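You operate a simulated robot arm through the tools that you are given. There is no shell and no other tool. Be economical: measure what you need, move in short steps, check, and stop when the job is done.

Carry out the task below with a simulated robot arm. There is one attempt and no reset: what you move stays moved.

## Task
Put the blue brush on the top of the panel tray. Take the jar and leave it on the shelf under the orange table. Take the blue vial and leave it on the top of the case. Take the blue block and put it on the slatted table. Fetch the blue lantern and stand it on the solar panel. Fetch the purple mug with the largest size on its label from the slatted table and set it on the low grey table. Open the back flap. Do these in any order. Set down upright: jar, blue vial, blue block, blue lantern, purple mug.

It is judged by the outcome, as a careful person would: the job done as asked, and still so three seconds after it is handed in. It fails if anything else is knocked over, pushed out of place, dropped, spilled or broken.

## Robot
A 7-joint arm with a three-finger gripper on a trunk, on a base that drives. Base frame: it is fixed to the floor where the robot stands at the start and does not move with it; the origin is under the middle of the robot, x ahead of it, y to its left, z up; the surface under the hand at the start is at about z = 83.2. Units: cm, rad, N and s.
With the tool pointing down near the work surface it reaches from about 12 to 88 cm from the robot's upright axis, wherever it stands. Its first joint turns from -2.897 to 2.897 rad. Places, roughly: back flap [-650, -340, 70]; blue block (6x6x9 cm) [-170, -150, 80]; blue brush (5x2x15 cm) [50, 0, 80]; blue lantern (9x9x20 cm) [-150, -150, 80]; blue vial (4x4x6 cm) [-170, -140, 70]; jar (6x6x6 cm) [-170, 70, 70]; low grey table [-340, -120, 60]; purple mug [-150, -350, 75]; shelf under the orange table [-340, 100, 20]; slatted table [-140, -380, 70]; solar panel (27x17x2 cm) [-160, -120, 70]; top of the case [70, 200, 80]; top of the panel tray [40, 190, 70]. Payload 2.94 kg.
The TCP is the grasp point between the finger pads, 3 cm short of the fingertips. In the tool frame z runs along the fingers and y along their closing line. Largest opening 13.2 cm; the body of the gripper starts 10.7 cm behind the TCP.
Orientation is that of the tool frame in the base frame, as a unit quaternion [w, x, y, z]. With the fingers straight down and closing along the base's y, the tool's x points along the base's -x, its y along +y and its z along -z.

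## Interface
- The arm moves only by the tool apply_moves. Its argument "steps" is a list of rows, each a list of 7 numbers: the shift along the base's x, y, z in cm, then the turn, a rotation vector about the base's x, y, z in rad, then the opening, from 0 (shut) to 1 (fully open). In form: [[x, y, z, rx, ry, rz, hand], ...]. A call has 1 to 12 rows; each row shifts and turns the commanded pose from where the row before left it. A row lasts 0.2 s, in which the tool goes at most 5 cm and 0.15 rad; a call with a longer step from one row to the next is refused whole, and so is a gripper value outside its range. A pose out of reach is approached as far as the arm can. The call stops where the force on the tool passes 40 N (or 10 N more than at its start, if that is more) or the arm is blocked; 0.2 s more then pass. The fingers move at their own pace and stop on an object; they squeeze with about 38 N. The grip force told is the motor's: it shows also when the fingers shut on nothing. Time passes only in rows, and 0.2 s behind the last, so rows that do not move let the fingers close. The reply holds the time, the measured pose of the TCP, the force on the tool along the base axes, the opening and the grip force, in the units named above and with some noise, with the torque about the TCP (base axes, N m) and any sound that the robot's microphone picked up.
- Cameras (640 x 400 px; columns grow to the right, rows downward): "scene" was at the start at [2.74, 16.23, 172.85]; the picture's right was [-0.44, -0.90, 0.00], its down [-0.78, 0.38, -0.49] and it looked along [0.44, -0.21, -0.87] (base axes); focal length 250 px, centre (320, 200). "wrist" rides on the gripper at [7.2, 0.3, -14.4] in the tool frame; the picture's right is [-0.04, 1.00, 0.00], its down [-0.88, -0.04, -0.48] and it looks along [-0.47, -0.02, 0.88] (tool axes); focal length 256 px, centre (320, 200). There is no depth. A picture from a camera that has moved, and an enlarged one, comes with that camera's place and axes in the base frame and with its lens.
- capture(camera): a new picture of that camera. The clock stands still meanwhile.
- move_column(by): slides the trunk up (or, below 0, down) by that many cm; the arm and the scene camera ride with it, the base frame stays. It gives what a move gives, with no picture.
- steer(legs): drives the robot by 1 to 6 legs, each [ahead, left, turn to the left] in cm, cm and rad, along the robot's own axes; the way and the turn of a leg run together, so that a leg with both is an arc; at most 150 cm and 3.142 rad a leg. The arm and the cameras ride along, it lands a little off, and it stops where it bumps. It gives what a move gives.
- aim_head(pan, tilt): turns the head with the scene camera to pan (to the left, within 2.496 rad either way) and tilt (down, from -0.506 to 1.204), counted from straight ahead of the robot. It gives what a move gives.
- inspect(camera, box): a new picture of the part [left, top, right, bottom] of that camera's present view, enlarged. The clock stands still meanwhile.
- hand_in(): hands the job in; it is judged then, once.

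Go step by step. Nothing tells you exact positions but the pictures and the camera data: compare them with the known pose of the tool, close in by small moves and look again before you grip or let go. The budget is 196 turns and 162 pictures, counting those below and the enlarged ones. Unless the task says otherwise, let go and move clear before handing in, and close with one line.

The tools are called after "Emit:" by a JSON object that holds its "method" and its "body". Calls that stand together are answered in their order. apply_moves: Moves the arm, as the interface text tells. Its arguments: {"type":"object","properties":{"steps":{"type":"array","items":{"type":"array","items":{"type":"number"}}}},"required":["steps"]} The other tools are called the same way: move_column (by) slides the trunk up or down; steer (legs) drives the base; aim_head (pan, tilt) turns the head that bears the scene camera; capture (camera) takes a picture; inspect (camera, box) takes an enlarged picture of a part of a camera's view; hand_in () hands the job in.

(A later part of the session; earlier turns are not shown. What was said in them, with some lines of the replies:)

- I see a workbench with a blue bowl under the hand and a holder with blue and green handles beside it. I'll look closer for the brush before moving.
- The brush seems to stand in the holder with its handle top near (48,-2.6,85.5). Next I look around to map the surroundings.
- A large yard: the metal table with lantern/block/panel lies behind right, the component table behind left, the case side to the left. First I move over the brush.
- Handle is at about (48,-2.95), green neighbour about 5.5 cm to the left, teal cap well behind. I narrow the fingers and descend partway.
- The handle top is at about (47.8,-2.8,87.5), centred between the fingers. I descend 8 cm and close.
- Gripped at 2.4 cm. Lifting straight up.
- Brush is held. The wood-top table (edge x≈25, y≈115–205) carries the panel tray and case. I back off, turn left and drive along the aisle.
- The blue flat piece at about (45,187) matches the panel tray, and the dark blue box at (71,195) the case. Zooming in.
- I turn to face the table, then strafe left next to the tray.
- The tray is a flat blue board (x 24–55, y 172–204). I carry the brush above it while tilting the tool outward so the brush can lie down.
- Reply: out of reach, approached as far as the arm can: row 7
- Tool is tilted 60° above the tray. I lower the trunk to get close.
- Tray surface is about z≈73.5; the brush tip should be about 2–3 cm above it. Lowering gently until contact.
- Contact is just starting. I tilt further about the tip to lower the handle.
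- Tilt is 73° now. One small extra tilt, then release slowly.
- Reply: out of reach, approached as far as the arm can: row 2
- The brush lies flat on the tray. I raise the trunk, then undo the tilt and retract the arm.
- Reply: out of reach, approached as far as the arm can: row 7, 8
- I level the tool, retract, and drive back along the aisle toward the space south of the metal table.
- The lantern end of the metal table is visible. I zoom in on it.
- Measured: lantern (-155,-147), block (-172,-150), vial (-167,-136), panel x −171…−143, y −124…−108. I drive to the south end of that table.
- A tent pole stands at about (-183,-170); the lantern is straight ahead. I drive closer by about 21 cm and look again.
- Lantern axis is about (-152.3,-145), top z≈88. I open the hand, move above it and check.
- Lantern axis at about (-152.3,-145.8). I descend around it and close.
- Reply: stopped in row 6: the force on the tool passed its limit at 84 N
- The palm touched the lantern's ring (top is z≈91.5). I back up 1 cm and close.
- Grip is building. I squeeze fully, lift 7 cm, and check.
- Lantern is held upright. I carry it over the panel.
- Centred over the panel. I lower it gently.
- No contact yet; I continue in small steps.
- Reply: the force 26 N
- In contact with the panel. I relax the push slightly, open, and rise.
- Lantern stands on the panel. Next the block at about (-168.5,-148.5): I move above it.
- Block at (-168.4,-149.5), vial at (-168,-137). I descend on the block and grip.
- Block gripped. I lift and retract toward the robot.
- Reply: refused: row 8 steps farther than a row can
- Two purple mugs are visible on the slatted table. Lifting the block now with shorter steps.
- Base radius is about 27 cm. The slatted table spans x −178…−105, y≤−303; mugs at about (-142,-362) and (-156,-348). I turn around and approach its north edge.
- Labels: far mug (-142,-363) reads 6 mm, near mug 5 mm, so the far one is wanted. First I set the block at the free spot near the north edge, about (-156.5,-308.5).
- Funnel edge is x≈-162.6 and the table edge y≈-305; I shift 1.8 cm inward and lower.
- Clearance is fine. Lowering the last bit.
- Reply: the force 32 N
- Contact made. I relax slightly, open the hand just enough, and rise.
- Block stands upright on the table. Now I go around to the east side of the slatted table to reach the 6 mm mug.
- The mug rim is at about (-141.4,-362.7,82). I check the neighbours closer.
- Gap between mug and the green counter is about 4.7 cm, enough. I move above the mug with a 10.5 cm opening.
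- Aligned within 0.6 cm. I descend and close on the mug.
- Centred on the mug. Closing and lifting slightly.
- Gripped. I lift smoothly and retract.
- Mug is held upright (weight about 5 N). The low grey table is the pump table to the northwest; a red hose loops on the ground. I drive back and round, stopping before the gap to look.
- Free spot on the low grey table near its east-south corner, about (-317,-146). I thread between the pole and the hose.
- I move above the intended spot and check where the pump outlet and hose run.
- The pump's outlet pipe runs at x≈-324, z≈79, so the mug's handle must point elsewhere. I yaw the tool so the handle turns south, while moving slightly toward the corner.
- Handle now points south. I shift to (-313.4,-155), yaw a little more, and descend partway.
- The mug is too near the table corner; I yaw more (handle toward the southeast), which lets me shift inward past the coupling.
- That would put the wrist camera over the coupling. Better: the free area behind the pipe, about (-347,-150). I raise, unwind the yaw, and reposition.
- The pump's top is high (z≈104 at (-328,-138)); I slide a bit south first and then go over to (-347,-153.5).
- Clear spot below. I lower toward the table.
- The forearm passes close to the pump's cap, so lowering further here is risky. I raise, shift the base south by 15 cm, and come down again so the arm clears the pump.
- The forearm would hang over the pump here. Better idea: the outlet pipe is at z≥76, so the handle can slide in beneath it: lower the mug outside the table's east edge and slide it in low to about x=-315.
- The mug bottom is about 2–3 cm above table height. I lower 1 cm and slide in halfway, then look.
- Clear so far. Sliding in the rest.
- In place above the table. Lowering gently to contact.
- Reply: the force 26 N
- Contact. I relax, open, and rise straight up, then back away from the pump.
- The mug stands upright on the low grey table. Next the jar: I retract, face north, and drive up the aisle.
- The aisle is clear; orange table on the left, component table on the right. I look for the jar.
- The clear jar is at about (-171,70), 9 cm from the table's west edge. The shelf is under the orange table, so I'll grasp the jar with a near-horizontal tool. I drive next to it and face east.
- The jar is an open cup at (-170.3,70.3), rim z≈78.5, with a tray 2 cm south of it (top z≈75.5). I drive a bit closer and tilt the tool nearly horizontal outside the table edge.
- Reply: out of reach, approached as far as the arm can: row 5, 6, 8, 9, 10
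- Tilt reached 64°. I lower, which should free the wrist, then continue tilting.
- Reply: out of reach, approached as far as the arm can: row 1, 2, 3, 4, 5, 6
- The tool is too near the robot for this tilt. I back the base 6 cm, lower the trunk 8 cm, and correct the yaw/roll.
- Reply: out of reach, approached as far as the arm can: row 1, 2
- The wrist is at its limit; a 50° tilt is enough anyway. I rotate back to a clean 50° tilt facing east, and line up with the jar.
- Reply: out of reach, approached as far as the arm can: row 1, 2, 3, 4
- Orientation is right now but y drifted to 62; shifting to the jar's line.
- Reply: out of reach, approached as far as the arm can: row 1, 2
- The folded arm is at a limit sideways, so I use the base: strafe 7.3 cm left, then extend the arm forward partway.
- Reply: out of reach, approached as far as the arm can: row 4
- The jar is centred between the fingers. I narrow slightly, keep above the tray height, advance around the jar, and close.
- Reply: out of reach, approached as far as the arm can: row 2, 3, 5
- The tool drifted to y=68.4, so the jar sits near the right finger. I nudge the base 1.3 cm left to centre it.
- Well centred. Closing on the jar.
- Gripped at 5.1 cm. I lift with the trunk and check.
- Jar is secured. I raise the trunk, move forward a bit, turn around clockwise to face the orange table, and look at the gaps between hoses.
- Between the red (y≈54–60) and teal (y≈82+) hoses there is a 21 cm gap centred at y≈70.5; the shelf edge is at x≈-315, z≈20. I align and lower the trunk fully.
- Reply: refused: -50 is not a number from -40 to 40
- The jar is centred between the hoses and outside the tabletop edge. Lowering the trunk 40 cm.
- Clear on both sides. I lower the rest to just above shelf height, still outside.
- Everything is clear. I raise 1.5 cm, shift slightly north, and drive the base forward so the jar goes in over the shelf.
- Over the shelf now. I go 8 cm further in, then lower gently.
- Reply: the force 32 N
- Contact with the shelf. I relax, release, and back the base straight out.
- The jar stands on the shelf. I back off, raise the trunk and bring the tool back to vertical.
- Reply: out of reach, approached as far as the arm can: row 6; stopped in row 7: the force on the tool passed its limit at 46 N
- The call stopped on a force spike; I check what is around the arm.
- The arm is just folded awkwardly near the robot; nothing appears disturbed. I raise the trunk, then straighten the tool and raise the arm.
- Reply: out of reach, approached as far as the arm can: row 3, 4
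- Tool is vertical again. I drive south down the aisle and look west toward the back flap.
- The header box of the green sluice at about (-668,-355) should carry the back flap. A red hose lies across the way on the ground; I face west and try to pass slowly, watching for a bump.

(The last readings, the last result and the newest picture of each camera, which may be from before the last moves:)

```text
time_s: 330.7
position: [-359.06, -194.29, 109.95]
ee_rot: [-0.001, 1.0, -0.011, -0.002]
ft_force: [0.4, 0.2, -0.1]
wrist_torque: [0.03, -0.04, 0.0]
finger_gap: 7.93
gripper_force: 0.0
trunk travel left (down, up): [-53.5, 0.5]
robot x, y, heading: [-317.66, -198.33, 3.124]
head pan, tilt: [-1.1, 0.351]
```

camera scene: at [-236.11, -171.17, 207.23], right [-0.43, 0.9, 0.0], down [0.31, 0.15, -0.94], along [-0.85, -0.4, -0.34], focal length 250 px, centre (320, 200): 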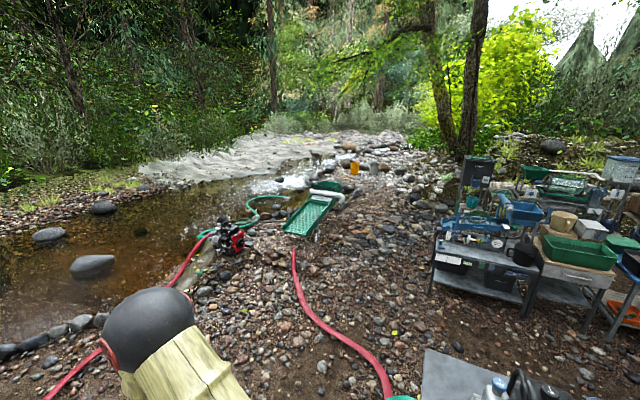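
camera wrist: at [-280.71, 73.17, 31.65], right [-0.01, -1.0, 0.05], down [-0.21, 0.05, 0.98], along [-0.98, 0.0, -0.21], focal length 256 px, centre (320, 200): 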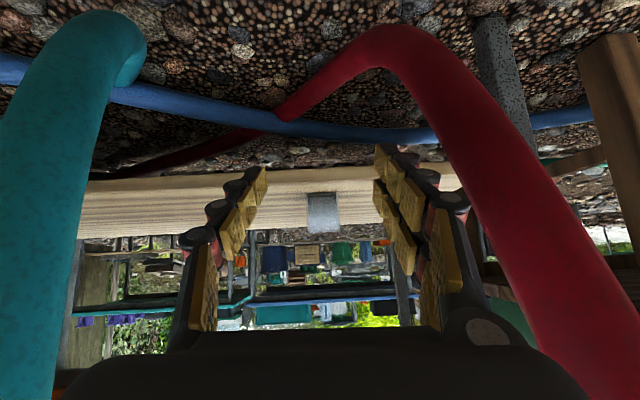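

The base passed over the hose without bumping. I continue west toward the sluice.

Emit:
{"method": "steer", "body": {"legs": [[130, 22, 0], [110, 30, 0]]}}

Emit:
{"method": "aim_head", "body": {"pan": 0.55, "tilt": 0.6}}

Emit:
{"method": "capture", "body": {"camera": "scene"}}

```text
time_s: 342.9
position: [-604.09, -241.32, 109.94]
ee_rot: [-0.001, 1.0, -0.009, -0.004]
ft_force: [-0.4, 0.0, 0.1]
wrist_torque: [-0.01, 0.03, -0.01]
finger_gap: 7.94
gripper_force: 0.1
trunk travel left (down, up): [-53.5, 0.5]
robot x, y, heading: [-562.6, -245.77, 3.119]
head pan, tilt: [-1.1, 0.351]
```

```text
time_s: 344.6
position: [-604.11, -241.23, 109.89]
ee_rot: [-0.001, 1.0, -0.009, -0.004]
ft_force: [-0.6, 0.0, -0.4]
wrist_torque: [-0.01, -0.03, -0.01]
finger_gap: 7.89
gripper_force: 0.1
trunk travel left (down, up): [-53.5, 0.5]
robot x, y, heading: [-562.32, -245.38, 3.128]
head pan, tilt: [0.55, 0.6]
```

```text
25 pictures are left
camera scene: at [-567.91, -268.76, 204.95], right [-0.51, 0.86, 0.0], down [0.49, 0.29, -0.82], along [-0.71, -0.42, -0.57], focal length 250 px, centre (320, 200)
```

scene: 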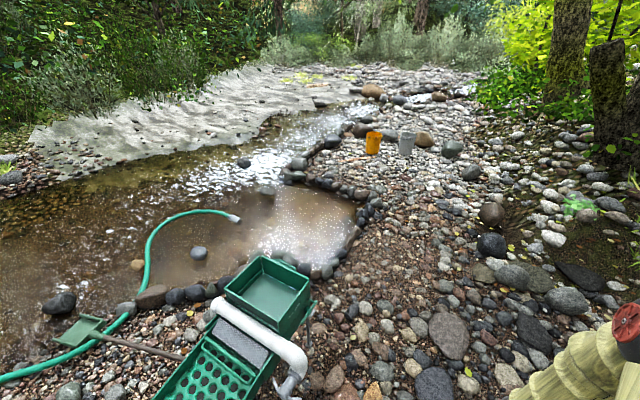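

Emit:
{"method": "inspect", "body": {"camera": "scene", "box": [180, 240, 340, 400]}}

```text
2.50 times, centred on (260, 320) of scene
camera zoom: at [-567.91, -268.76, 204.95], right [-0.51, 0.86, 0.0], down [0.49, 0.29, -0.82], along [-0.71, -0.42, -0.57], focal length 626 px, centre (470, -100)
```

zoom: 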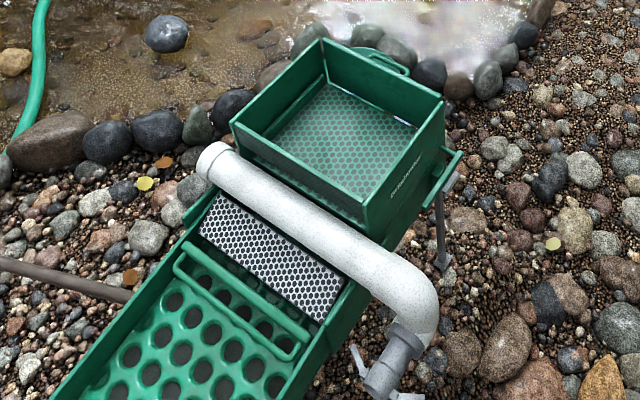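

The header box spans about x −651…−619, y −365…−325; its back wall (x≈-651) has a handle outside. I drive to its northwest side and face south to view the back wall.

Emit:
{"method": "steer", "body": {"legs": [[112, 6, 0], [0, 0, 1.58]]}}

Emit:
{"method": "aim_head", "body": {"pan": 0.15, "tilt": 0.85}}

Emit:
{"method": "capture", "body": {"camera": "scene"}}

```text
time_s: 354.2
position: [-677.81, -292.19, 110.05]
ee_rot: [0.002, 0.704, 0.71, -0.004]
ft_force: [-0.2, -0.7, -0.2]
wrist_torque: [-0.02, 0.05, 0.02]
finger_gap: 7.89
gripper_force: 0.0
trunk travel left (down, up): [-53.5, 0.5]
robot x, y, heading: [-674.63, -250.88, -1.559]
head pan, tilt: [0.55, 0.6]
```

```text
time_s: 355.1
position: [-677.95, -292.24, 109.95]
ee_rot: [0.002, 0.704, 0.71, -0.004]
ft_force: [0.5, -0.4, 0.5]
wrist_torque: [-0.02, -0.01, 0.02]
finger_gap: 7.92
gripper_force: 0.0
trunk travel left (down, up): [-53.5, 0.5]
robot x, y, heading: [-674.68, -250.88, -1.565]
head pan, tilt: [0.15, 0.85]
```

```text
23 pictures are left
camera scene: at [-654.9, -255.16, 202.87], right [-0.99, -0.16, 0.0], down [-0.12, 0.74, -0.66], along [0.11, -0.65, -0.75], focal length 250 px, centre (320, 200)
```

scene: 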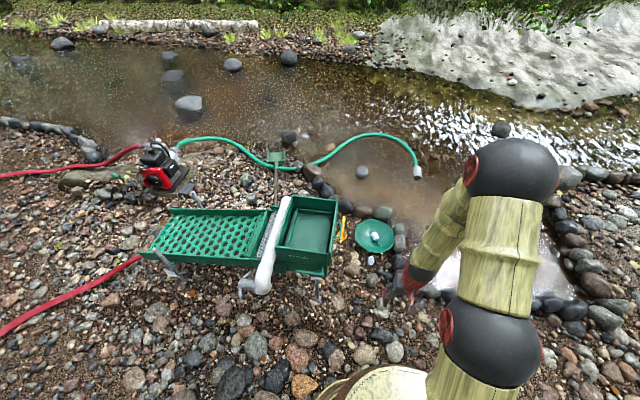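

Emit:
{"method": "inspect", "body": {"camera": "scene", "box": [250, 180, 390, 300]}}

Emit:
{"method": "capture", "body": {"camera": "wrist"}}

```text
3.33 times, centred on (320, 240) of scene
camera zoom: at [-654.9, -255.16, 202.87], right [-0.99, -0.16, 0.0], down [-0.12, 0.74, -0.66], along [0.11, -0.65, -0.75], focal length 834 px, centre (320, 67)
```

zoom: 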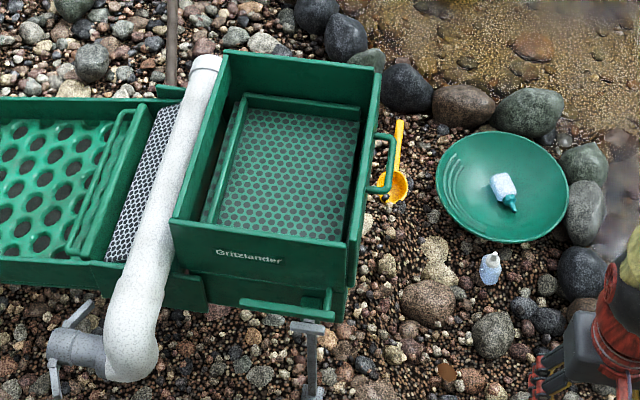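

```text
21 pictures are left
camera wrist: at [-677.59, -284.88, 124.34], right [1.0, -0.03, 0.0], down [-0.03, -0.88, 0.48], along [-0.02, -0.48, -0.88], focal length 256 px, centre (320, 200)
```

wrist: 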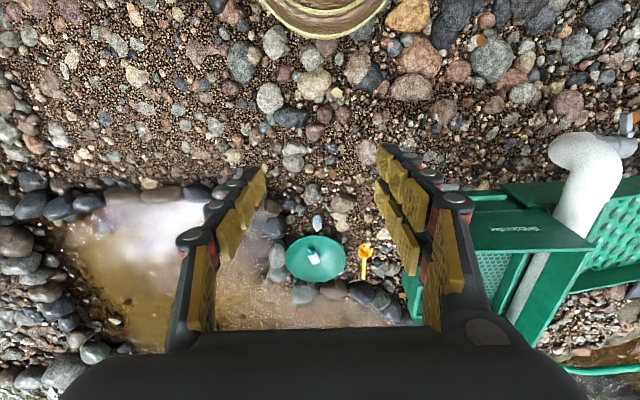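

The back wall carries a U-shaped handle at about (-652.6,-347), near its top, so it likely hinges at the bottom. I drive nearer and bring the hand above the handle.

Emit:
{"method": "steer", "body": {"legs": [[27, 15, 0]]}}

Emit:
{"method": "apply_moves", "body": {"steps": [[1.8, -4.5, 0, 0, 0, 0, 0.5], [1.8, -4.5, 0, 0, 0, 0, 0.4], [1.8, -4.5, 0, 0, 0, 0, 0.3], [1.8, -4.5, 0, 0, 0, 0, 0.3], [1.8, -4.5, 0, 0, 0, 0, 0.3], [1.8, -4.5, 0, 0, 0, 0, 0.3], [0, 0, 0, 0, 0, 0, 0.3]]}}

Emit:
{"method": "capture", "body": {"camera": "wrist"}}

```text
time_s: 357.2
position: [-662.09, -319.02, 109.9]
ee_rot: [0.001, 0.704, 0.71, -0.003]
ft_force: [0.5, -0.8, -0.1]
wrist_torque: [0.03, 0.0, 0.0]
finger_gap: 7.91
gripper_force: 0.1
trunk travel left (down, up): [-53.5, 0.5]
robot x, y, heading: [-659.28, -277.82, -1.563]
head pan, tilt: [0.15, 0.85]
```

```text
time_s: 358.8
position: [-651.18, -346.4, 110.22]
ee_rot: [0.002, 0.704, 0.71, -0.003]
ft_force: [0.5, -0.2, 0.5]
wrist_torque: [-0.03, 0.01, 0.01]
finger_gap: 3.97
gripper_force: 0.2
trunk travel left (down, up): [-53.5, 0.5]
robot x, y, heading: [-659.29, -277.35, -1.558]
head pan, tilt: [0.15, 0.85]
```

```text
20 pictures are left
camera wrist: at [-650.9, -338.95, 124.52], right [1.0, -0.03, 0.0], down [-0.03, -0.88, 0.48], along [-0.02, -0.48, -0.88], focal length 256 px, centre (320, 200)
```

wrist: 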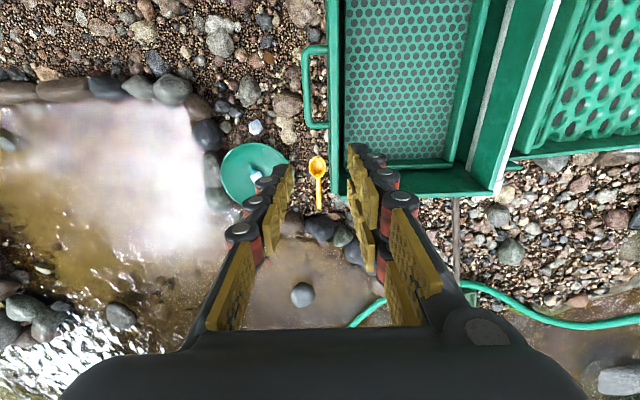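

The handle bar is at about (-653.9,-343.4,77), 3 cm off the wall. I descend with a narrow opening to straddle it.

Emit:
{"method": "move_column", "body": {"by": -20}}

Emit:
{"method": "apply_moves", "body": {"steps": [[-1.3, 1.5, -1, 0, 0, 0, 0.27], [-1.3, 1.5, -2, 0, 0, 0, 0.27], [0, 0, -1, 0, 0, 0, 0.27], [0, 0, 0, 0, 0, 0, 0.27]]}}

Emit:
{"method": "capture", "body": {"camera": "wrist"}}

```text
time_s: 360.9
position: [-651.23, -346.28, 90.07]
ee_rot: [0.002, 0.704, 0.71, -0.003]
ft_force: [0.3, 0.2, 0.2]
wrist_torque: [0.01, 0.04, 0.02]
finger_gap: 3.97
gripper_force: 0.0
trunk travel left (down, up): [-33.5, 20.5]
robot x, y, heading: [-659.49, -277.78, -1.562]
head pan, tilt: [0.15, 0.85]
```

```text
time_s: 361.9
position: [-653.99, -343.32, 86.32]
ee_rot: [0.002, 0.704, 0.711, -0.003]
ft_force: [-0.2, -0.4, 0.3]
wrist_torque: [-0.01, -0.01, -0.04]
finger_gap: 3.54
gripper_force: 0.0
trunk travel left (down, up): [-33.5, 20.5]
robot x, y, heading: [-659.3, -277.92, -1.56]
head pan, tilt: [0.15, 0.85]
```

```text
19 pictures are left
camera wrist: at [-653.53, -336.06, 100.59], right [1.0, -0.03, 0.0], down [-0.03, -0.88, 0.48], along [-0.02, -0.48, -0.88], focal length 256 px, centre (320, 200)
```

wrist: 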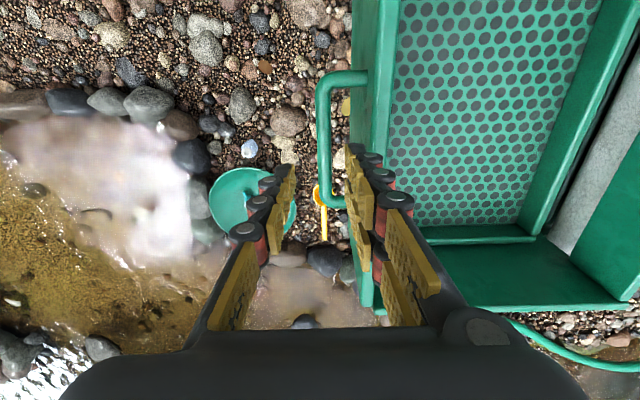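

Bar at (-653.4,-343,75.3), between the fingers, with the inner finger clear of the wall. I descend onto it and close.

Emit:
{"method": "apply_moves", "body": {"steps": [[0.1, 0, -3, 0, 0, 0, 0.27], [0, 0, -3, 0, 0, 0, 0.27], [0, 0, -2.5, 0, 0, 0, 0.27], [0, 0, -2, 0, 0, 0, 0.27], [0, 0, 0, 0, 0, 0, 0.1], [0, 0, 0, 0, 0, 0, 0], [0, 0, 0, 0, 0, 0, 0], [0, 0, 0, 0, 0, 0, 0]]}}

Emit:
{"method": "capture", "body": {"camera": "wrist"}}

```text
time_s: 363.7
position: [-653.53, -343.29, 75.56]
ee_rot: [0.001, 0.704, 0.71, -0.002]
ft_force: [6.4, -0.8, -6.6]
wrist_torque: [-0.48, 0.24, -0.33]
finger_gap: 1.23
gripper_force: 35.2
trunk travel left (down, up): [-33.5, 20.5]
robot x, y, heading: [-658.98, -277.63, -1.556]
head pan, tilt: [0.15, 0.85]
```

```text
18 pictures are left
camera wrist: at [-653.25, -336.16, 89.85], right [1.0, -0.03, 0.0], down [-0.03, -0.88, 0.48], along [-0.02, -0.48, -0.88], focal length 256 px, centre (320, 200)
```

wrist: 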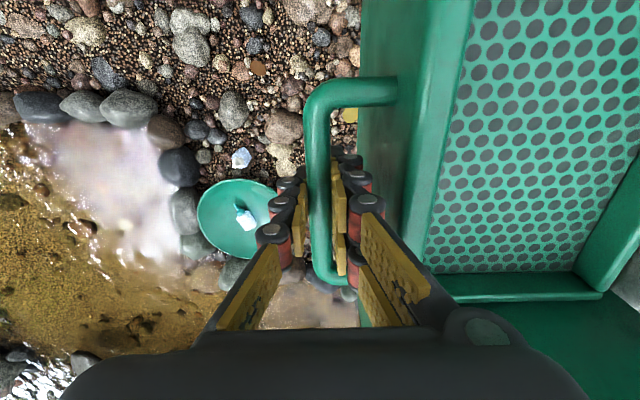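

Gripped. I pull outward in small steps, watching the force.

Emit:
{"method": "apply_moves", "body": {"steps": [[-1, 0, -0.2, 0, 0, 0, 0], [-1, 0, -0.3, 0, 0, 0, 0], [0, 0, 0, 0, 0, 0, 0]]}}

```text
time_s: 364.5
position: [-655.55, -343.49, 74.92]
ee_rot: [0.001, 0.704, 0.71, -0.002]
ft_force: [15.2, -7.5, -27.3]
wrist_torque: [-0.11, 0.1, -0.74]
finger_gap: 1.27
gripper_force: 37.5
trunk travel left (down, up): [-33.5, 20.5]
robot x, y, heading: [-659.5, -277.79, -1.562]
head pan, tilt: [0.15, 0.85]
```

It moves; the constraint pulls downward, so the arc is steeper. I follow lower.

Emit:
{"method": "apply_moves", "body": {"steps": [[0, 0, -0.7, 0, 0, 0, 0], [-0.8, 0, -0.6, 0, 0, 0, 0], [0, 0, 0, 0, 0, 0, 0]]}}

```text
time_s: 365.3
position: [-656.68, -343.49, 74.12]
ee_rot: [0.004, 0.705, 0.709, -0.004]
ft_force: [-17.4, 5.0, 21.2]
wrist_torque: [0.48, -0.01, -0.39]
finger_gap: 1.22
gripper_force: 37.6
trunk travel left (down, up): [-33.5, 20.5]
robot x, y, heading: [-659.61, -277.5, -1.559]
head pan, tilt: [0.15, 0.85]
```

The arc fits a bottom hinge near (-650, z 63) with radius 12.5. I follow it with matching tool tilt.

Emit:
{"method": "apply_moves", "body": {"steps": [[-0.85, 0, -0.4, 0, -0.06, 0, 0], [-0.85, 0, -0.46, 0, -0.06, 0, 0], [-0.65, 0, -0.6, 0, -0.07, 0, 0], [-0.62, 0, -0.64, 0, -0.07, 0, 0], [0, 0, 0, 0, 0, 0, 0]]}}

```text
time_s: 366.5
position: [-659.3, -343.44, 71.5]
ee_rot: [0.094, 0.698, 0.704, 0.089]
ft_force: [8.2, -17.3, -10.8]
wrist_torque: [-0.41, 0.07, -0.54]
finger_gap: 1.23
gripper_force: 37.5
trunk travel left (down, up): [-33.5, 20.5]
robot x, y, heading: [-659.24, -277.4, -1.558]
head pan, tilt: [0.15, 0.85]
```

Following well. Continuing the arc with more tilt.

Emit:
{"method": "apply_moves", "body": {"steps": [[-0.55, 0, -0.65, 0, -0.07, 0, 0], [-0.55, 0, -0.7, 0, -0.07, 0, 0], [-0.42, 0, -0.75, 0, -0.07, 0, 0], [-0.38, 0, -0.78, 0, -0.07, 0, 0], [-0.35, 0, -0.8, 0, -0.07, 0, 0], [-0.3, 0, -0.82, 0, -0.07, 0, 0], [0, 0, 0, 0, 0, 0, 0]]}}

Emit:
{"method": "inspect", "body": {"camera": "scene", "box": [220, 180, 400, 340]}}

```text
time_s: 368.1
position: [-661.83, -343.24, 67.17]
ee_rot: [0.238, 0.664, 0.669, 0.233]
ft_force: [20.7, -18.2, -11.3]
wrist_torque: [0.1, 0.14, -0.55]
finger_gap: 1.26
gripper_force: 37.4
trunk travel left (down, up): [-33.5, 20.5]
robot x, y, heading: [-658.81, -277.45, -1.563]
head pan, tilt: [0.15, 0.85]
```

```text
2.50 times, centred on (310, 260) of scene
camera zoom: at [-639.11, -282.31, 182.84], right [-0.99, -0.16, 0.0], down [-0.12, 0.74, -0.66], along [0.11, -0.65, -0.75], focal length 626 px, centre (345, 50)
```

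zoom: 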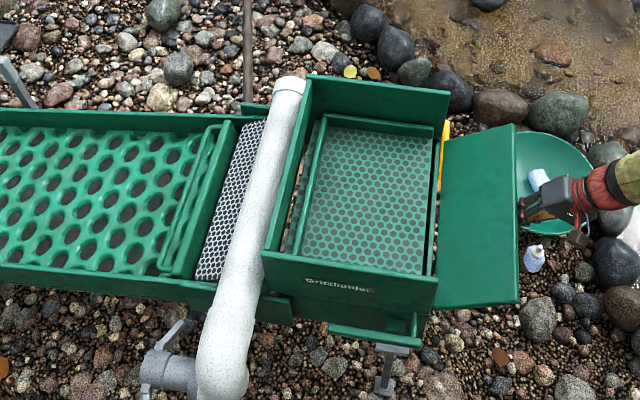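

The flap is open past 55°. I follow the arc further to about 80°.

Emit:
{"method": "apply_moves", "body": {"steps": [[0.1, 0, -0.84, 0, -0.07, 0, 0], [-0.1, 0, -0.85, 0, -0.07, 0, 0], [-0.1, 0, -0.86, 0, -0.07, 0, 0], [-0.05, 0, -0.87, 0, -0.07, 0, 0], [0, 0, -0.87, 0, -0.07, 0, 0], [0.05, 0, -0.87, 0, -0.07, 0, 0], [0, 0, 0, 0, 0, 0, 0]]}}

```text
time_s: 369.7
position: [-662.22, -343.19, 62.12]
ee_rot: [0.373, 0.602, 0.603, 0.365]
ft_force: [-32.5, 12.5, -5.4]
wrist_torque: [0.54, -0.11, -0.24]
finger_gap: 1.26
gripper_force: 37.6
trunk travel left (down, up): [-33.5, 20.5]
robot x, y, heading: [-659.24, -277.53, -1.557]
head pan, tilt: [0.15, 0.85]
```

Emit:
{"method": "apply_moves", "body": {"steps": [[-0.4, 0, -0.6, 0, -0.06, 0, 0], [0.05, 0, -0.8, 0, -0.07, 0, 0], [0.15, 0, -0.8, 0, -0.07, 0, 0], [0, 0, 0, 0, 0, 0, 0]]}}

Emit:
{"method": "inspect", "body": {"camera": "scene", "box": [220, 180, 400, 340]}}

```text
time_s: 370.4
position: [-661.2, -340.71, 62.88]
ee_rot: [0.414, 0.578, 0.578, 0.4]
ft_force: [0.1, -6.9, -4.2]
wrist_torque: [0.5, 0.13, -0.68]
finger_gap: 1.2
gripper_force: 37.3
out of reach, approached as far as the arm can: row 1, 2, 3
trunk travel left (down, up): [-33.5, 20.5]
robot x, y, heading: [-659.61, -277.58, -1.558]
head pan, tilt: [0.15, 0.85]
stopped in row 3: the force on the tool passed its limit at 74 N (the readings are from after the stop); the commanded pose is now the measured one
```

```text
2.50 times, centred on (310, 260) of scene
camera zoom: at [-639.2, -282.15, 182.86], right [-0.99, -0.16, 0.0], down [-0.12, 0.74, -0.66], along [0.11, -0.65, -0.75], focal length 626 px, centre (345, 50)
```

zoom: 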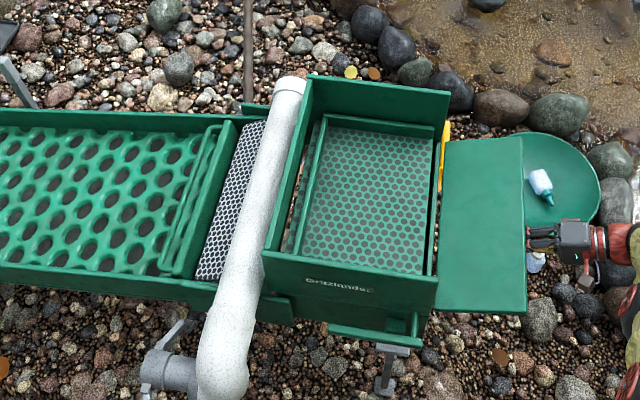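

The flap is open about 78°, nearly level, and the arm is at its limit. I release the bar and back out along the tool axis.

Emit:
{"method": "apply_moves", "body": {"steps": [[0, 0, 0, 0, 0, 0, 0.15], [0, 0, 0, 0, 0, 0, 0.22], [0, 0, 0, 0, 0, 0, 0.24], [-1.8, 0, 0.6, 0, 0, 0, 0.24], [-1.9, 0, 0.7, 0, 0, 0, 0.24], [-1.9, 0, 0.7, 0, 0, 0, 0.24], [-1.9, 0, 0.7, 0, 0, 0, 0.24], [-1.9, 0, 0.7, 0, 0, 0, 0.24], [0, 0, 0, 0, 0, 0, 0.24]]}}

Emit:
{"method": "inspect", "body": {"camera": "scene", "box": [220, 180, 420, 340]}}

```text
time_s: 372.4
position: [-670.47, -339.88, 66.62]
ee_rot: [0.415, 0.577, 0.578, 0.401]
ft_force: [-0.3, 1.4, 0.0]
wrist_torque: [0.02, 0.02, 0.01]
finger_gap: 3.14
gripper_force: 0.1
out of reach, approached as far as the arm can: row 7
trunk travel left (down, up): [-33.5, 20.5]
robot x, y, heading: [-659.28, -277.68, -1.559]
head pan, tilt: [0.15, 0.85]
```

```text
2.50 times, centred on (320, 260) of scene
camera zoom: at [-639.25, -282.07, 182.87], right [-0.99, -0.16, 0.0], down [-0.12, 0.74, -0.66], along [0.11, -0.65, -0.75], focal length 626 px, centre (320, 50)
```

zoom: 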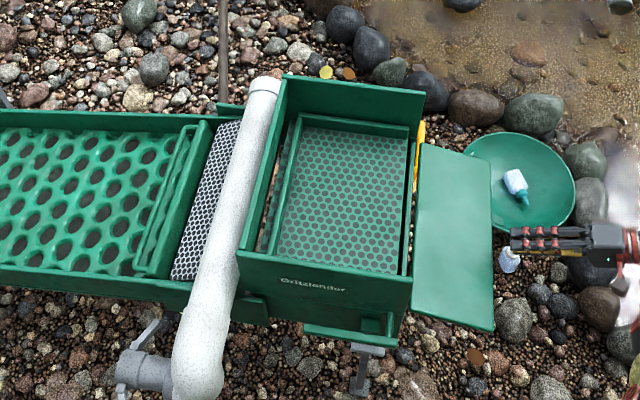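

The flap stays open and the hand is free. I raise the trunk and straighten the tool.

Emit:
{"method": "move_column", "body": {"by": 20}}

Emit:
{"method": "apply_moves", "body": {"steps": [[-0.5, 1, 1, 0, 0.13, 0, 0.4], [-0.5, 1, 1, 0, 0.13, 0, 0.4], [0, 1, 1, 0, 0.13, 0, 0.4], [0, 1, 1, 0, 0.13, 0, 0.4], [0, 1, 1, 0, 0.13, 0, 0.4], [0, 2, 1, 0, 0.13, 0, 0.4], [0, 2, 1, 0, 0.13, 0, 0.4], [0, 3, 1, 0, 0.13, 0, 0.4], [0, 3, 1, 0, 0.13, 0, 0.4], [1, 3, 1, 0, 0, 0, 0.4], [1, 3, 1, 0, 0, 0, 0.4], [0, 0, 0, 0, 0, 0, 0.4]]}}

```text
time_s: 374.6
position: [-670.4, -340.01, 86.67]
ee_rot: [0.415, 0.577, 0.578, 0.4]
ft_force: [-0.2, -0.2, 0.3]
wrist_torque: [0.02, -0.01, 0.0]
finger_gap: 3.14
gripper_force: 0.1
trunk travel left (down, up): [-53.5, 0.5]
robot x, y, heading: [-659.13, -277.55, -1.564]
head pan, tilt: [0.15, 0.85]
```

```text
time_s: 377.2
position: [-669.65, -318.89, 97.39]
ee_rot: [0.026, 0.701, 0.712, 0.015]
ft_force: [-0.2, -0.2, -0.2]
wrist_torque: [0.0, 0.02, 0.03]
finger_gap: 5.28
gripper_force: 0.0
trunk travel left (down, up): [-53.5, 0.5]
robot x, y, heading: [-659.08, -277.81, -1.557]
head pan, tilt: [0.15, 0.85]
```

I level the tool, lift it, and drive back east toward the metal table.

Emit:
{"method": "apply_moves", "body": {"steps": [[1, 1, 3, 0.015, 0.058, 0, 0.4], [1, 1, 4, 0, 0, 0, 0.4], [1, 0, 4, 0, 0, 0, 0.4], [0, 0, 0, 0, 0, 0, 0.4]]}}

Emit:
{"method": "steer", "body": {"legs": [[-30, 0, 0], [0, 0, 1.56], [105, 17, 0], [106, 16, 0], [131, 17, 0], [102, -17, 0]]}}

```text
time_s: 378.2
position: [-666.53, -316.78, 108.67]
ee_rot: [-0.001, 0.703, 0.712, -0.001]
ft_force: [-0.6, 0.7, 0.2]
wrist_torque: [-0.02, -0.01, 0.01]
finger_gap: 5.26
gripper_force: 0.0
trunk travel left (down, up): [-53.5, 0.5]
robot x, y, heading: [-659.1, -277.87, -1.561]
head pan, tilt: [0.15, 0.85]
```

```text
time_s: 405.1
position: [-179.94, -232.7, 108.7]
ee_rot: [0.0, 0.006, 1.0, 0.0]
ft_force: [0.3, -0.1, -0.2]
wrist_torque: [-0.03, 0.0, 0.01]
finger_gap: 5.29
gripper_force: 0.0
trunk travel left (down, up): [-53.5, 0.5]
robot x, y, heading: [-218.92, -224.39, -0.016]
head pan, tilt: [0.15, 0.85]
```

Next I position south of the metal table again, facing north.

Emit:
{"method": "steer", "body": {"legs": [[66, 0, 0], [0, 0, 1.587], [20, 0, 0]]}}

Emit:
{"method": "move_column", "body": {"by": -18}}

Emit:
{"method": "aim_head", "body": {"pan": 0.0, "tilt": 0.8}}

Emit:
{"method": "inspect", "body": {"camera": "scene", "box": [220, 180, 420, 320]}}

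```text
time_s: 413.9
position: [-146.87, -166.21, 108.45]
ee_rot: [0.0, 0.719, -0.695, 0.0]
ft_force: [-0.1, 1.0, 0.0]
wrist_torque: [-0.08, 0.03, 0.0]
finger_gap: 5.28
gripper_force: 0.1
trunk travel left (down, up): [-53.5, 0.5]
robot x, y, heading: [-152.99, -205.62, 1.602]
head pan, tilt: [0.15, 0.85]
```

```text
time_s: 415.9
position: [-146.81, -166.41, 90.6]
ee_rot: [0.0, 0.719, -0.695, 0.0]
ft_force: [-0.4, 0.6, 0.8]
wrist_torque: [-0.01, -0.02, 0.02]
finger_gap: 5.28
gripper_force: 0.2
trunk travel left (down, up): [-35.5, 18.5]
robot x, y, heading: [-153.43, -206.03, 1.604]
head pan, tilt: [0.15, 0.85]
```

```text
time_s: 416.6
position: [-146.89, -166.38, 90.66]
ee_rot: [0.0, 0.719, -0.695, 0.0]
ft_force: [-0.3, 0.4, -0.6]
wrist_torque: [0.02, 0.01, 0.0]
finger_gap: 5.27
gripper_force: 0.1
trunk travel left (down, up): [-35.5, 18.5]
robot x, y, heading: [-153.38, -205.9, 1.602]
head pan, tilt: [0.0, 0.799]
```

```text
2.86 times, centred on (320, 250) of scene
camera zoom: at [-172.68, -201.03, 185.27], right [1.0, 0.03, 0.0], down [0.02, -0.72, -0.7], along [-0.02, 0.7, -0.72], focal length 715 px, centre (320, 57)
```

zoom: 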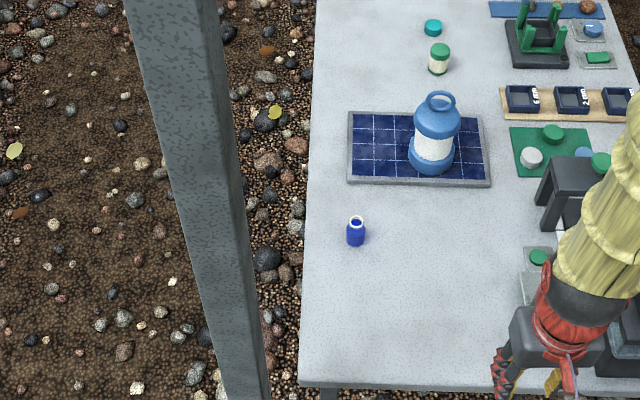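

The vial is at about (-168.3,-136). I move above it and look.

Emit:
{"method": "apply_moves", "body": {"steps": [[-2.68, 3.78, 0.5, 0, 0, 0, 0.5], [-2.68, 3.78, 0.5, 0, 0, 0, 0.5], [-2.68, 3.78, 0, 0, 0, 0, 0.5], [-2.68, 3.78, 0, 0, 0, 0, 0.5], [-2.68, 3.78, 0, 0, 0, 0, 0.5], [-2.68, 3.78, 0, 0, 0, 0, 0.5], [-2.68, 3.78, 0, 0, 0, 0, 0.5], [-2.6, 3.7, 0, 0, 0, 0, 0.5], [0, 0, 0, 0, 0, 0, 0.5]]}}

Emit:
{"method": "capture", "body": {"camera": "wrist"}}

```text
time_s: 418.6
position: [-168.43, -136.05, 91.6]
ee_rot: [0.001, 0.718, -0.696, 0.0]
ft_force: [-0.3, 0.4, -0.8]
wrist_torque: [0.02, -0.01, 0.03]
finger_gap: 6.6
gripper_force: 0.0
trunk travel left (down, up): [-35.5, 18.5]
robot x, y, heading: [-153.33, -205.84, 1.604]
head pan, tilt: [0.0, 0.799]
```

```text
13 pictures are left
camera wrist: at [-168.39, -143.33, 106.11], right [-1.0, 0.01, 0.0], down [0.01, 0.88, 0.48], along [0.0, 0.48, -0.88], focal length 256 px, centre (320, 200)
```

wrist: 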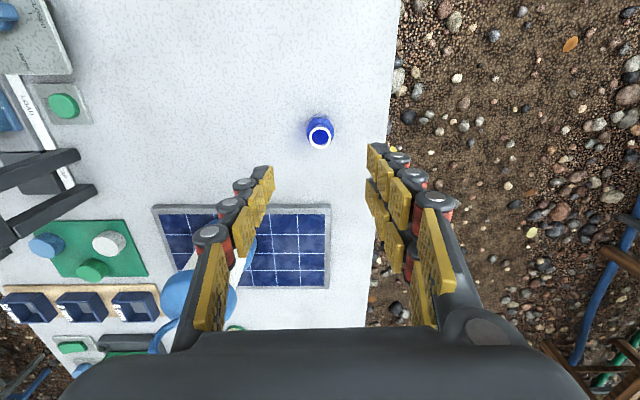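

Aligned on the vial. I descend and grip.

Emit:
{"method": "apply_moves", "body": {"steps": [[0, 0.3, -4, 0, 0, 0, 0.5], [0, 0, -4, 0, 0, 0, 0.5], [0, 0, -4, 0, 0, 0, 0.5], [0, 0, -3, 0, 0, 0, 0.5], [0, 0, -1.4, 0, 0, 0, 0.5], [0, 0, 0, 0, 0, 0, 0.3], [0, 0, 0, 0, 0, 0, 0.1], [0, 0, 0, 0, 0, 0, 0], [0, 0, 0, 0, 0, 0, 0], [0, 0, 0, 0, 0, 0, 0]]}}

Emit:
{"method": "capture", "body": {"camera": "wrist"}}

```text
time_s: 420.8
position: [-168.11, -135.7, 75.39]
ee_rot: [0.0, 0.719, -0.695, 0.0]
ft_force: [-0.2, -0.4, -0.1]
wrist_torque: [-0.01, -0.02, -0.02]
finger_gap: 3.15
gripper_force: 36.4
trunk travel left (down, up): [-35.5, 18.5]
robot x, y, heading: [-153.26, -205.56, 1.597]
head pan, tilt: [0.0, 0.799]
```

```text
12 pictures are left
camera wrist: at [-168.12, -143.0, 89.73], right [-1.0, 0.01, 0.0], down [0.01, 0.88, 0.48], along [0.0, 0.48, -0.88], focal length 256 px, centre (320, 200)
```

wrist: 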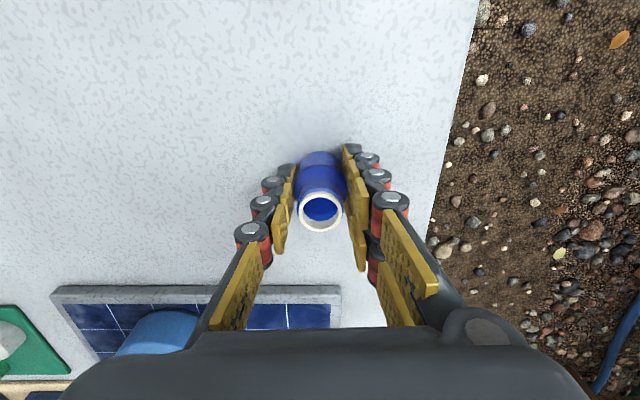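

Vial gripped. I lift straight up and retract.

Emit:
{"method": "apply_moves", "body": {"steps": [[0, 0, 2, 0, 0, 0, 0], [0, 0, 4, 0, 0, 0, 0], [0, 0, 4.5, 0, 0, 0, 0], [0, 0, 4.5, 0, 0, 0, 0], [0, 0, 4.5, 0, 0, 0, 0], [0, -1, 4.5, 0, 0, 0, 0], [1, -3, 3, 0, 0, 0, 0], [2, -4, 2, 0, 0, 0, 0], [2.5, -4, 1, 0, 0, 0, 0], [2.5, -4, 0, 0, 0, 0, 0], [2.5, -4, 0, 0, 0, 0, 0], [2.5, -4, 0, 0, 0, 0, 0]]}}

Emit:
{"method": "apply_moves", "body": {"steps": [[2.5, -3, 0, 0, 0, 0, 0], [2, -2, 0, 0, 0, 0, 0], [0, 0, 0, 0, 0, 0, 0]]}}

Emit:
{"method": "steer", "body": {"legs": [[-20, 0, 0], [0, 0, -1.6], [116, 0, 0], [0, 0, 1.571], [135, 0, 0], [135, 0, 0]]}}

```text
time_s: 423.4
position: [-155.18, -159.99, 104.99]
ee_rot: [-0.001, 0.718, -0.696, 0.0]
ft_force: [-0.1, -0.3, 0.2]
wrist_torque: [-0.03, 0.02, 0.01]
finger_gap: 3.13
gripper_force: 37.8
trunk travel left (down, up): [-35.5, 18.5]
robot x, y, heading: [-153.57, -205.85, 1.6]
head pan, tilt: [0.0, 0.799]
```

```text
time_s: 424.2
position: [-150.53, -164.83, 105.13]
ee_rot: [0.0, 0.719, -0.695, 0.0]
ft_force: [0.7, 0.0, -0.5]
wrist_torque: [-0.03, -0.01, -0.01]
finger_gap: 3.12
gripper_force: 38.1
trunk travel left (down, up): [-35.5, 18.5]
robot x, y, heading: [-153.58, -205.89, 1.605]
head pan, tilt: [0.0, 0.799]
```

```text
time_s: 451.8
position: [-37.64, 85.73, 105.01]
ee_rot: [0.0, 0.71, -0.704, 0.0]
ft_force: [0.0, -0.1, -0.1]
wrist_torque: [0.01, -0.01, 0.0]
finger_gap: 3.17
gripper_force: 38.1
trunk travel left (down, up): [-35.5, 18.5]
robot x, y, heading: [-41.37, 44.98, 1.58]
head pan, tilt: [0.0, 0.799]
```

Emit:
{"method": "steer", "body": {"legs": [[118, -6, 0], [0, 0, -1.58], [0, 28, 0], [20, 0, 0]]}}

Emit:
{"method": "aim_head", "body": {"pan": 0.0, "tilt": 0.8}}

Emit:
{"method": "capture", "body": {"camera": "scene"}}

```text
time_s: 464.5
position: [24.79, 185.16, 105.0]
ee_rot: [0.001, 0.012, 1.0, 0.001]
ft_force: [0.9, 0.6, -1.3]
wrist_torque: [0.02, 0.03, -0.04]
finger_gap: 3.18
gripper_force: 37.9
trunk travel left (down, up): [-35.5, 18.5]
robot x, y, heading: [-16.03, 190.14, -0.025]
head pan, tilt: [0.0, 0.799]
```

```text
time_s: 465.1
position: [24.83, 185.12, 105.11]
ee_rot: [0.0, 0.012, 1.0, 0.001]
ft_force: [-0.8, 0.4, -1.0]
wrist_torque: [-0.01, 0.01, -0.01]
finger_gap: 3.16
gripper_force: 37.9
trunk travel left (down, up): [-35.5, 18.5]
robot x, y, heading: [-16.04, 189.85, -0.029]
head pan, tilt: [0.0, 0.799]
```

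```text
11 pictures are left
camera scene: at [-10.56, 209.14, 185.27], right [-0.02, -1.0, 0.0], down [-0.72, 0.02, -0.7], along [0.7, -0.02, -0.72], focal length 250 px, centre (320, 200)
```

scene: 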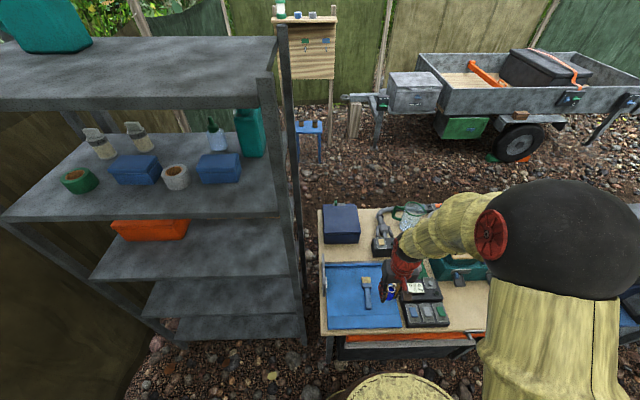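

Emit:
{"method": "inspect", "body": {"camera": "scene", "box": [300, 190, 420, 340]}}

```text
2.67 times, centred on (360, 265) of scene
camera zoom: at [-10.56, 209.14, 185.27], right [-0.02, -1.0, 0.0], down [-0.72, 0.02, -0.7], along [0.7, -0.02, -0.72], focal length 667 px, centre (213, 27)
```

zoom: 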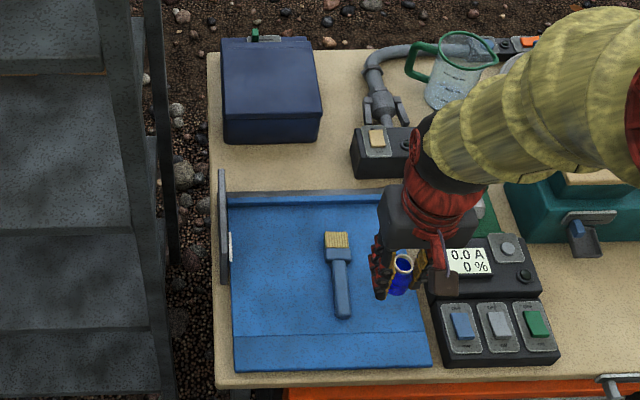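

Case top: x 66–86, y 187–205, z≈83. I drive 7 cm closer and reach over it.

Emit:
{"method": "steer", "body": {"legs": [[7, 0, 0]]}}

Emit:
{"method": "apply_moves", "body": {"steps": [[4.3, 1.15, 0, 0, 0, 0, 0], [4.3, 1.15, 0, 0, 0, 0, 0], [4.3, 1.15, 0, 0, 0, 0, 0], [4.3, 1.15, 0, 0, 0, 0, 0], [4.3, 1.15, 0, 0, 0, 0, 0], [4.3, 1.15, 0, 0, 0, 0, 0], [4.3, 1.15, 0, 0, 0, 0, 0], [4.3, 1.15, 0, 0, 0, 0, 0], [4.3, 1.15, 0, 0, 0, 0, 0], [0, 0, 0, 0, 0, 0, 0]]}}

Emit:
{"method": "capture", "body": {"camera": "wrist"}}

```text
time_s: 466.1
position: [31.87, 184.91, 105.01]
ee_rot: [0.0, 0.012, 1.0, 0.0]
ft_force: [-0.2, -0.2, -1.5]
wrist_torque: [0.01, 0.08, 0.01]
finger_gap: 3.12
gripper_force: 37.9
trunk travel left (down, up): [-35.5, 18.5]
robot x, y, heading: [-8.9, 190.14, -0.025]
head pan, tilt: [0.0, 0.799]
```

```text
time_s: 468.3
position: [70.45, 195.29, 105.04]
ee_rot: [0.001, 0.013, 1.0, 0.0]
ft_force: [0.7, -0.5, 0.9]
wrist_torque: [-0.01, 0.01, 0.01]
finger_gap: 3.15
gripper_force: 38.2
trunk travel left (down, up): [-35.5, 18.5]
robot x, y, heading: [-8.64, 190.12, -0.029]
head pan, tilt: [0.0, 0.799]
```

```text
9 pictures are left
camera wrist: at [63.21, 195.74, 119.52], right [0.07, 1.0, 0.0], down [0.88, -0.06, 0.48], along [0.48, -0.03, -0.88], focal length 256 px, centre (320, 200)
```

wrist: 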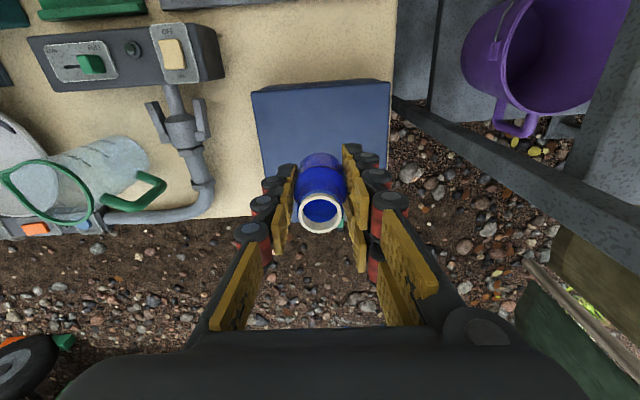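

The vial is over the case top. I shift 1.5 cm in and lower.

Emit:
{"method": "apply_moves", "body": {"steps": [[1, 0.3, -3, 0, 0, 0, 0], [0.6, 0, -4, 0, 0, 0, 0], [0, 0, -4, 0, 0, 0, 0], [0, 0, -3, 0, 0, 0, 0], [0, 0, -1.5, 0, 0, 0, 0], [0, 0, -0.6, 0, 0, 0, 0], [0, 0, -0.5, 0, 0, 0, 0], [0, 0, 0, 0, 0, 0, 0]]}}

Emit:
{"method": "inspect", "body": {"camera": "scene", "box": [300, 190, 380, 260]}}

```text
time_s: 470.1
position: [72.15, 195.63, 88.39]
ee_rot: [0.0, 0.012, 1.0, 0.0]
ft_force: [0.5, 0.6, 0.6]
wrist_torque: [-0.03, -0.01, -0.01]
finger_gap: 3.13
gripper_force: 37.6
trunk travel left (down, up): [-35.5, 18.5]
robot x, y, heading: [-9.23, 190.08, -0.025]
head pan, tilt: [0.0, 0.799]
```

```text
5.71 times, centred on (340, 225) of scene
camera zoom: at [-3.43, 208.96, 185.26], right [-0.03, -1.0, 0.0], down [-0.72, 0.02, -0.7], along [0.7, -0.02, -0.72], focal length 1430 px, centre (206, 57)
```

zoom: 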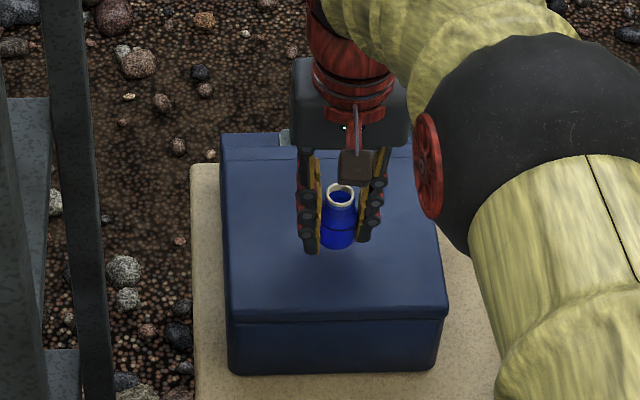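

Good position. Lowering in small steps to contact.

Emit:
{"method": "apply_moves", "body": {"steps": [[0, 0, -0.3, 0, 0, 0, 0], [0, 0, -0.3, 0, 0, 0, 0], [0, 0, -0.3, 0, 0, 0, 0], [0, 0, 0, 0, 0, 0, 0]]}}

```text
time_s: 471.1
position: [71.98, 195.48, 87.45]
ee_rot: [0.0, 0.011, 1.0, 0.0]
ft_force: [0.6, -0.2, -0.2]
wrist_torque: [-0.02, 0.04, -0.01]
finger_gap: 3.13
gripper_force: 37.7
trunk travel left (down, up): [-35.5, 18.5]
robot x, y, heading: [-8.75, 190.08, -0.027]
head pan, tilt: [0.0, 0.799]
```

Emit:
{"method": "apply_moves", "body": {"steps": [[0, 0, -0.3, 0, 0, 0, 0], [0, 0, -0.3, 0, 0, 0, 0], [0, 0, 0, 0, 0, 0, 0]]}}

```text
time_s: 471.9
position: [72.22, 195.62, 86.94]
ee_rot: [0.0, 0.011, 1.0, 0.0]
ft_force: [-0.2, 0.1, -0.7]
wrist_torque: [-0.02, 0.0, 0.0]
finger_gap: 3.15
gripper_force: 38.0
trunk travel left (down, up): [-35.5, 18.5]
robot x, y, heading: [-8.4, 190.2, -0.024]
head pan, tilt: [0.0, 0.799]
```

Emit:
{"method": "apply_moves", "body": {"steps": [[0, 0, -0.25, 0, 0, 0, 0], [0, 0, -0.25, 0, 0, 0, 0], [0, 0, -0.2, 0, 0, 0, 0], [0, 0, 0, 0, 0, 0, 0]]}}

```text
time_s: 472.9
position: [72.29, 195.52, 86.28]
ee_rot: [0.0, 0.012, 1.0, 0.0]
ft_force: [-0.4, 0.0, 0.0]
wrist_torque: [0.04, 0.0, -0.04]
finger_gap: 3.13
gripper_force: 38.5
trunk travel left (down, up): [-35.5, 18.5]
robot x, y, heading: [-8.74, 190.01, -0.027]
head pan, tilt: [0.0, 0.799]
```

Emit:
{"method": "apply_moves", "body": {"steps": [[0, 0, -0.25, 0, 0, 0, 0], [0, 0, -0.25, 0, 0, 0, 0], [0, 0, -0.25, 0, 0, 0, 0], [0, 0, 0, 0, 0, 0, 0]]}}

Emit:
{"method": "inspect", "body": {"camera": "scene", "box": [320, 200, 370, 250]}}

```text
time_s: 473.9
position: [72.21, 195.63, 85.91]
ee_rot: [0.003, 0.011, 1.0, 0.0]
ft_force: [1.7, -1.2, 23.4]
wrist_torque: [-0.09, 0.09, -0.03]
finger_gap: 3.13
gripper_force: 38.0
trunk travel left (down, up): [-35.5, 18.5]
robot x, y, heading: [-8.43, 190.2, -0.022]
head pan, tilt: [0.0, 0.799]
```

```text
8.00 times, centred on (345, 225) of scene
camera zoom: at [-3.67, 208.93, 185.29], right [-0.03, -1.0, 0.0], down [-0.72, 0.02, -0.7], along [0.7, -0.02, -0.72], focal length 2002 px, centre (120, 0)
```

zoom: 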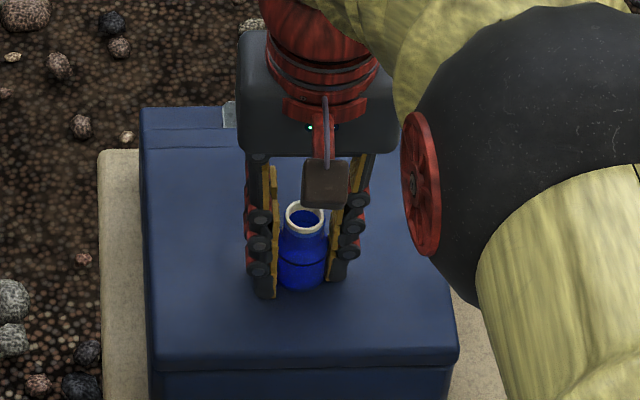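

In contact. I relax, release, rise, and retract.

Emit:
{"method": "apply_moves", "body": {"steps": [[0, 0, 0.35, 0, 0, 0, 0], [0, 0, 0, 0, 0, 0, 0.28], [0, 0, 0, 0, 0, 0, 0.35], [0, 0, 0, 0, 0, 0, 0.42], [0, 0, 0, 0, 0, 0, 0.45], [0, 0, 2, 0, 0, 0, 0.45], [0, 0, 4, 0, 0, 0, 0.45], [0, 0, 4.5, 0, 0, 0, 0.45], [0, 0, 4.5, 0, 0, 0, 0.45], [-3, 0, 3, 0, 0, 0, 0.45], [-4.5, 0, 0, 0, 0, 0, 0.45], [-4.5, 0, 0, 0, 0, 0, 0.45]]}}

Emit:
{"method": "inspect", "body": {"camera": "scene", "box": [300, 190, 420, 340]}}

```text
time_s: 476.5
position: [59.88, 195.54, 104.0]
ee_rot: [0.002, 0.012, 1.0, 0.001]
ft_force: [-0.6, 0.0, 0.1]
wrist_torque: [0.0, -0.01, -0.01]
finger_gap: 5.95
gripper_force: 0.1
trunk travel left (down, up): [-35.5, 18.5]
robot x, y, heading: [-8.74, 189.81, -0.027]
head pan, tilt: [0.0, 0.799]
```

```text
2.67 times, centred on (360, 265) of scene
camera zoom: at [-3.57, 208.96, 185.27], right [-0.03, -1.0, 0.0], down [-0.72, 0.02, -0.7], along [0.7, -0.02, -0.72], focal length 667 px, centre (213, 27)
```

zoom: 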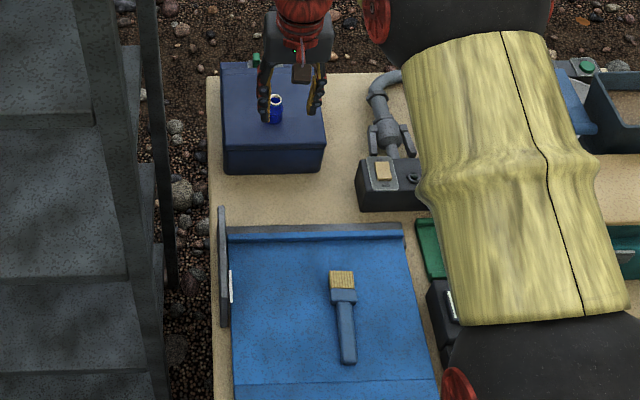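

The vial stands on the case and the brush lies on the tray. I draw the arm back clear, then hand in.

Emit:
{"method": "apply_moves", "body": {"steps": [[-4.5, 0, 1, 0, 0, 0, 0.45], [-4.5, 0, 1, 0, 0, 0, 0.45], [-4.5, 0, 1, 0, 0, 0, 0.45], [-4.5, 0, 1, 0, 0, 0, 0.45], [0, 0, 0, 0, 0, 0, 0.45]]}}

Emit:
{"method": "inspect", "body": {"camera": "scene", "box": [310, 190, 370, 260]}}

```text
time_s: 477.7
position: [42.15, 195.58, 107.82]
ee_rot: [0.0, 0.011, 1.0, 0.0]
ft_force: [-0.3, -0.1, -0.7]
wrist_torque: [0.0, 0.01, 0.02]
finger_gap: 5.97
gripper_force: 0.0
trunk travel left (down, up): [-35.5, 18.5]
robot x, y, heading: [-8.85, 190.4, -0.029]
head pan, tilt: [0.0, 0.799]
```

```text
5.71 times, centred on (340, 225) of scene
camera zoom: at [-3.39, 208.97, 185.26], right [-0.03, -1.0, 0.0], down [-0.72, 0.02, -0.7], along [0.7, -0.02, -0.72], focal length 1430 px, centre (206, 57)
```

zoom: 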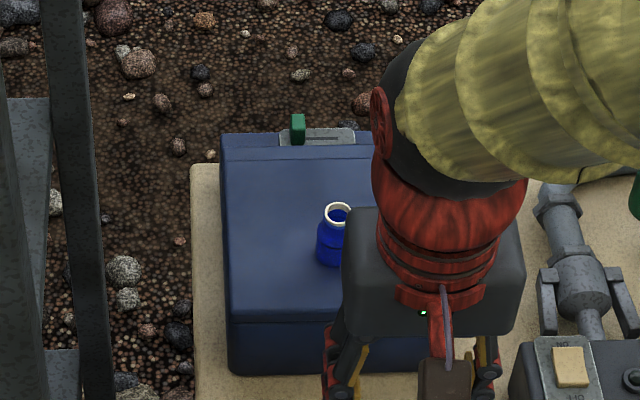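

The vial stands upright and the hand is clear; every item is placed and the flap is open, so I hand in.

Emit:
{"method": "hand_in", "body": {}}

```text
The job is handed in.
```

All seven tasks are done and the job is handed in. The flap stayed open about 78° (not fully level) after I let go.
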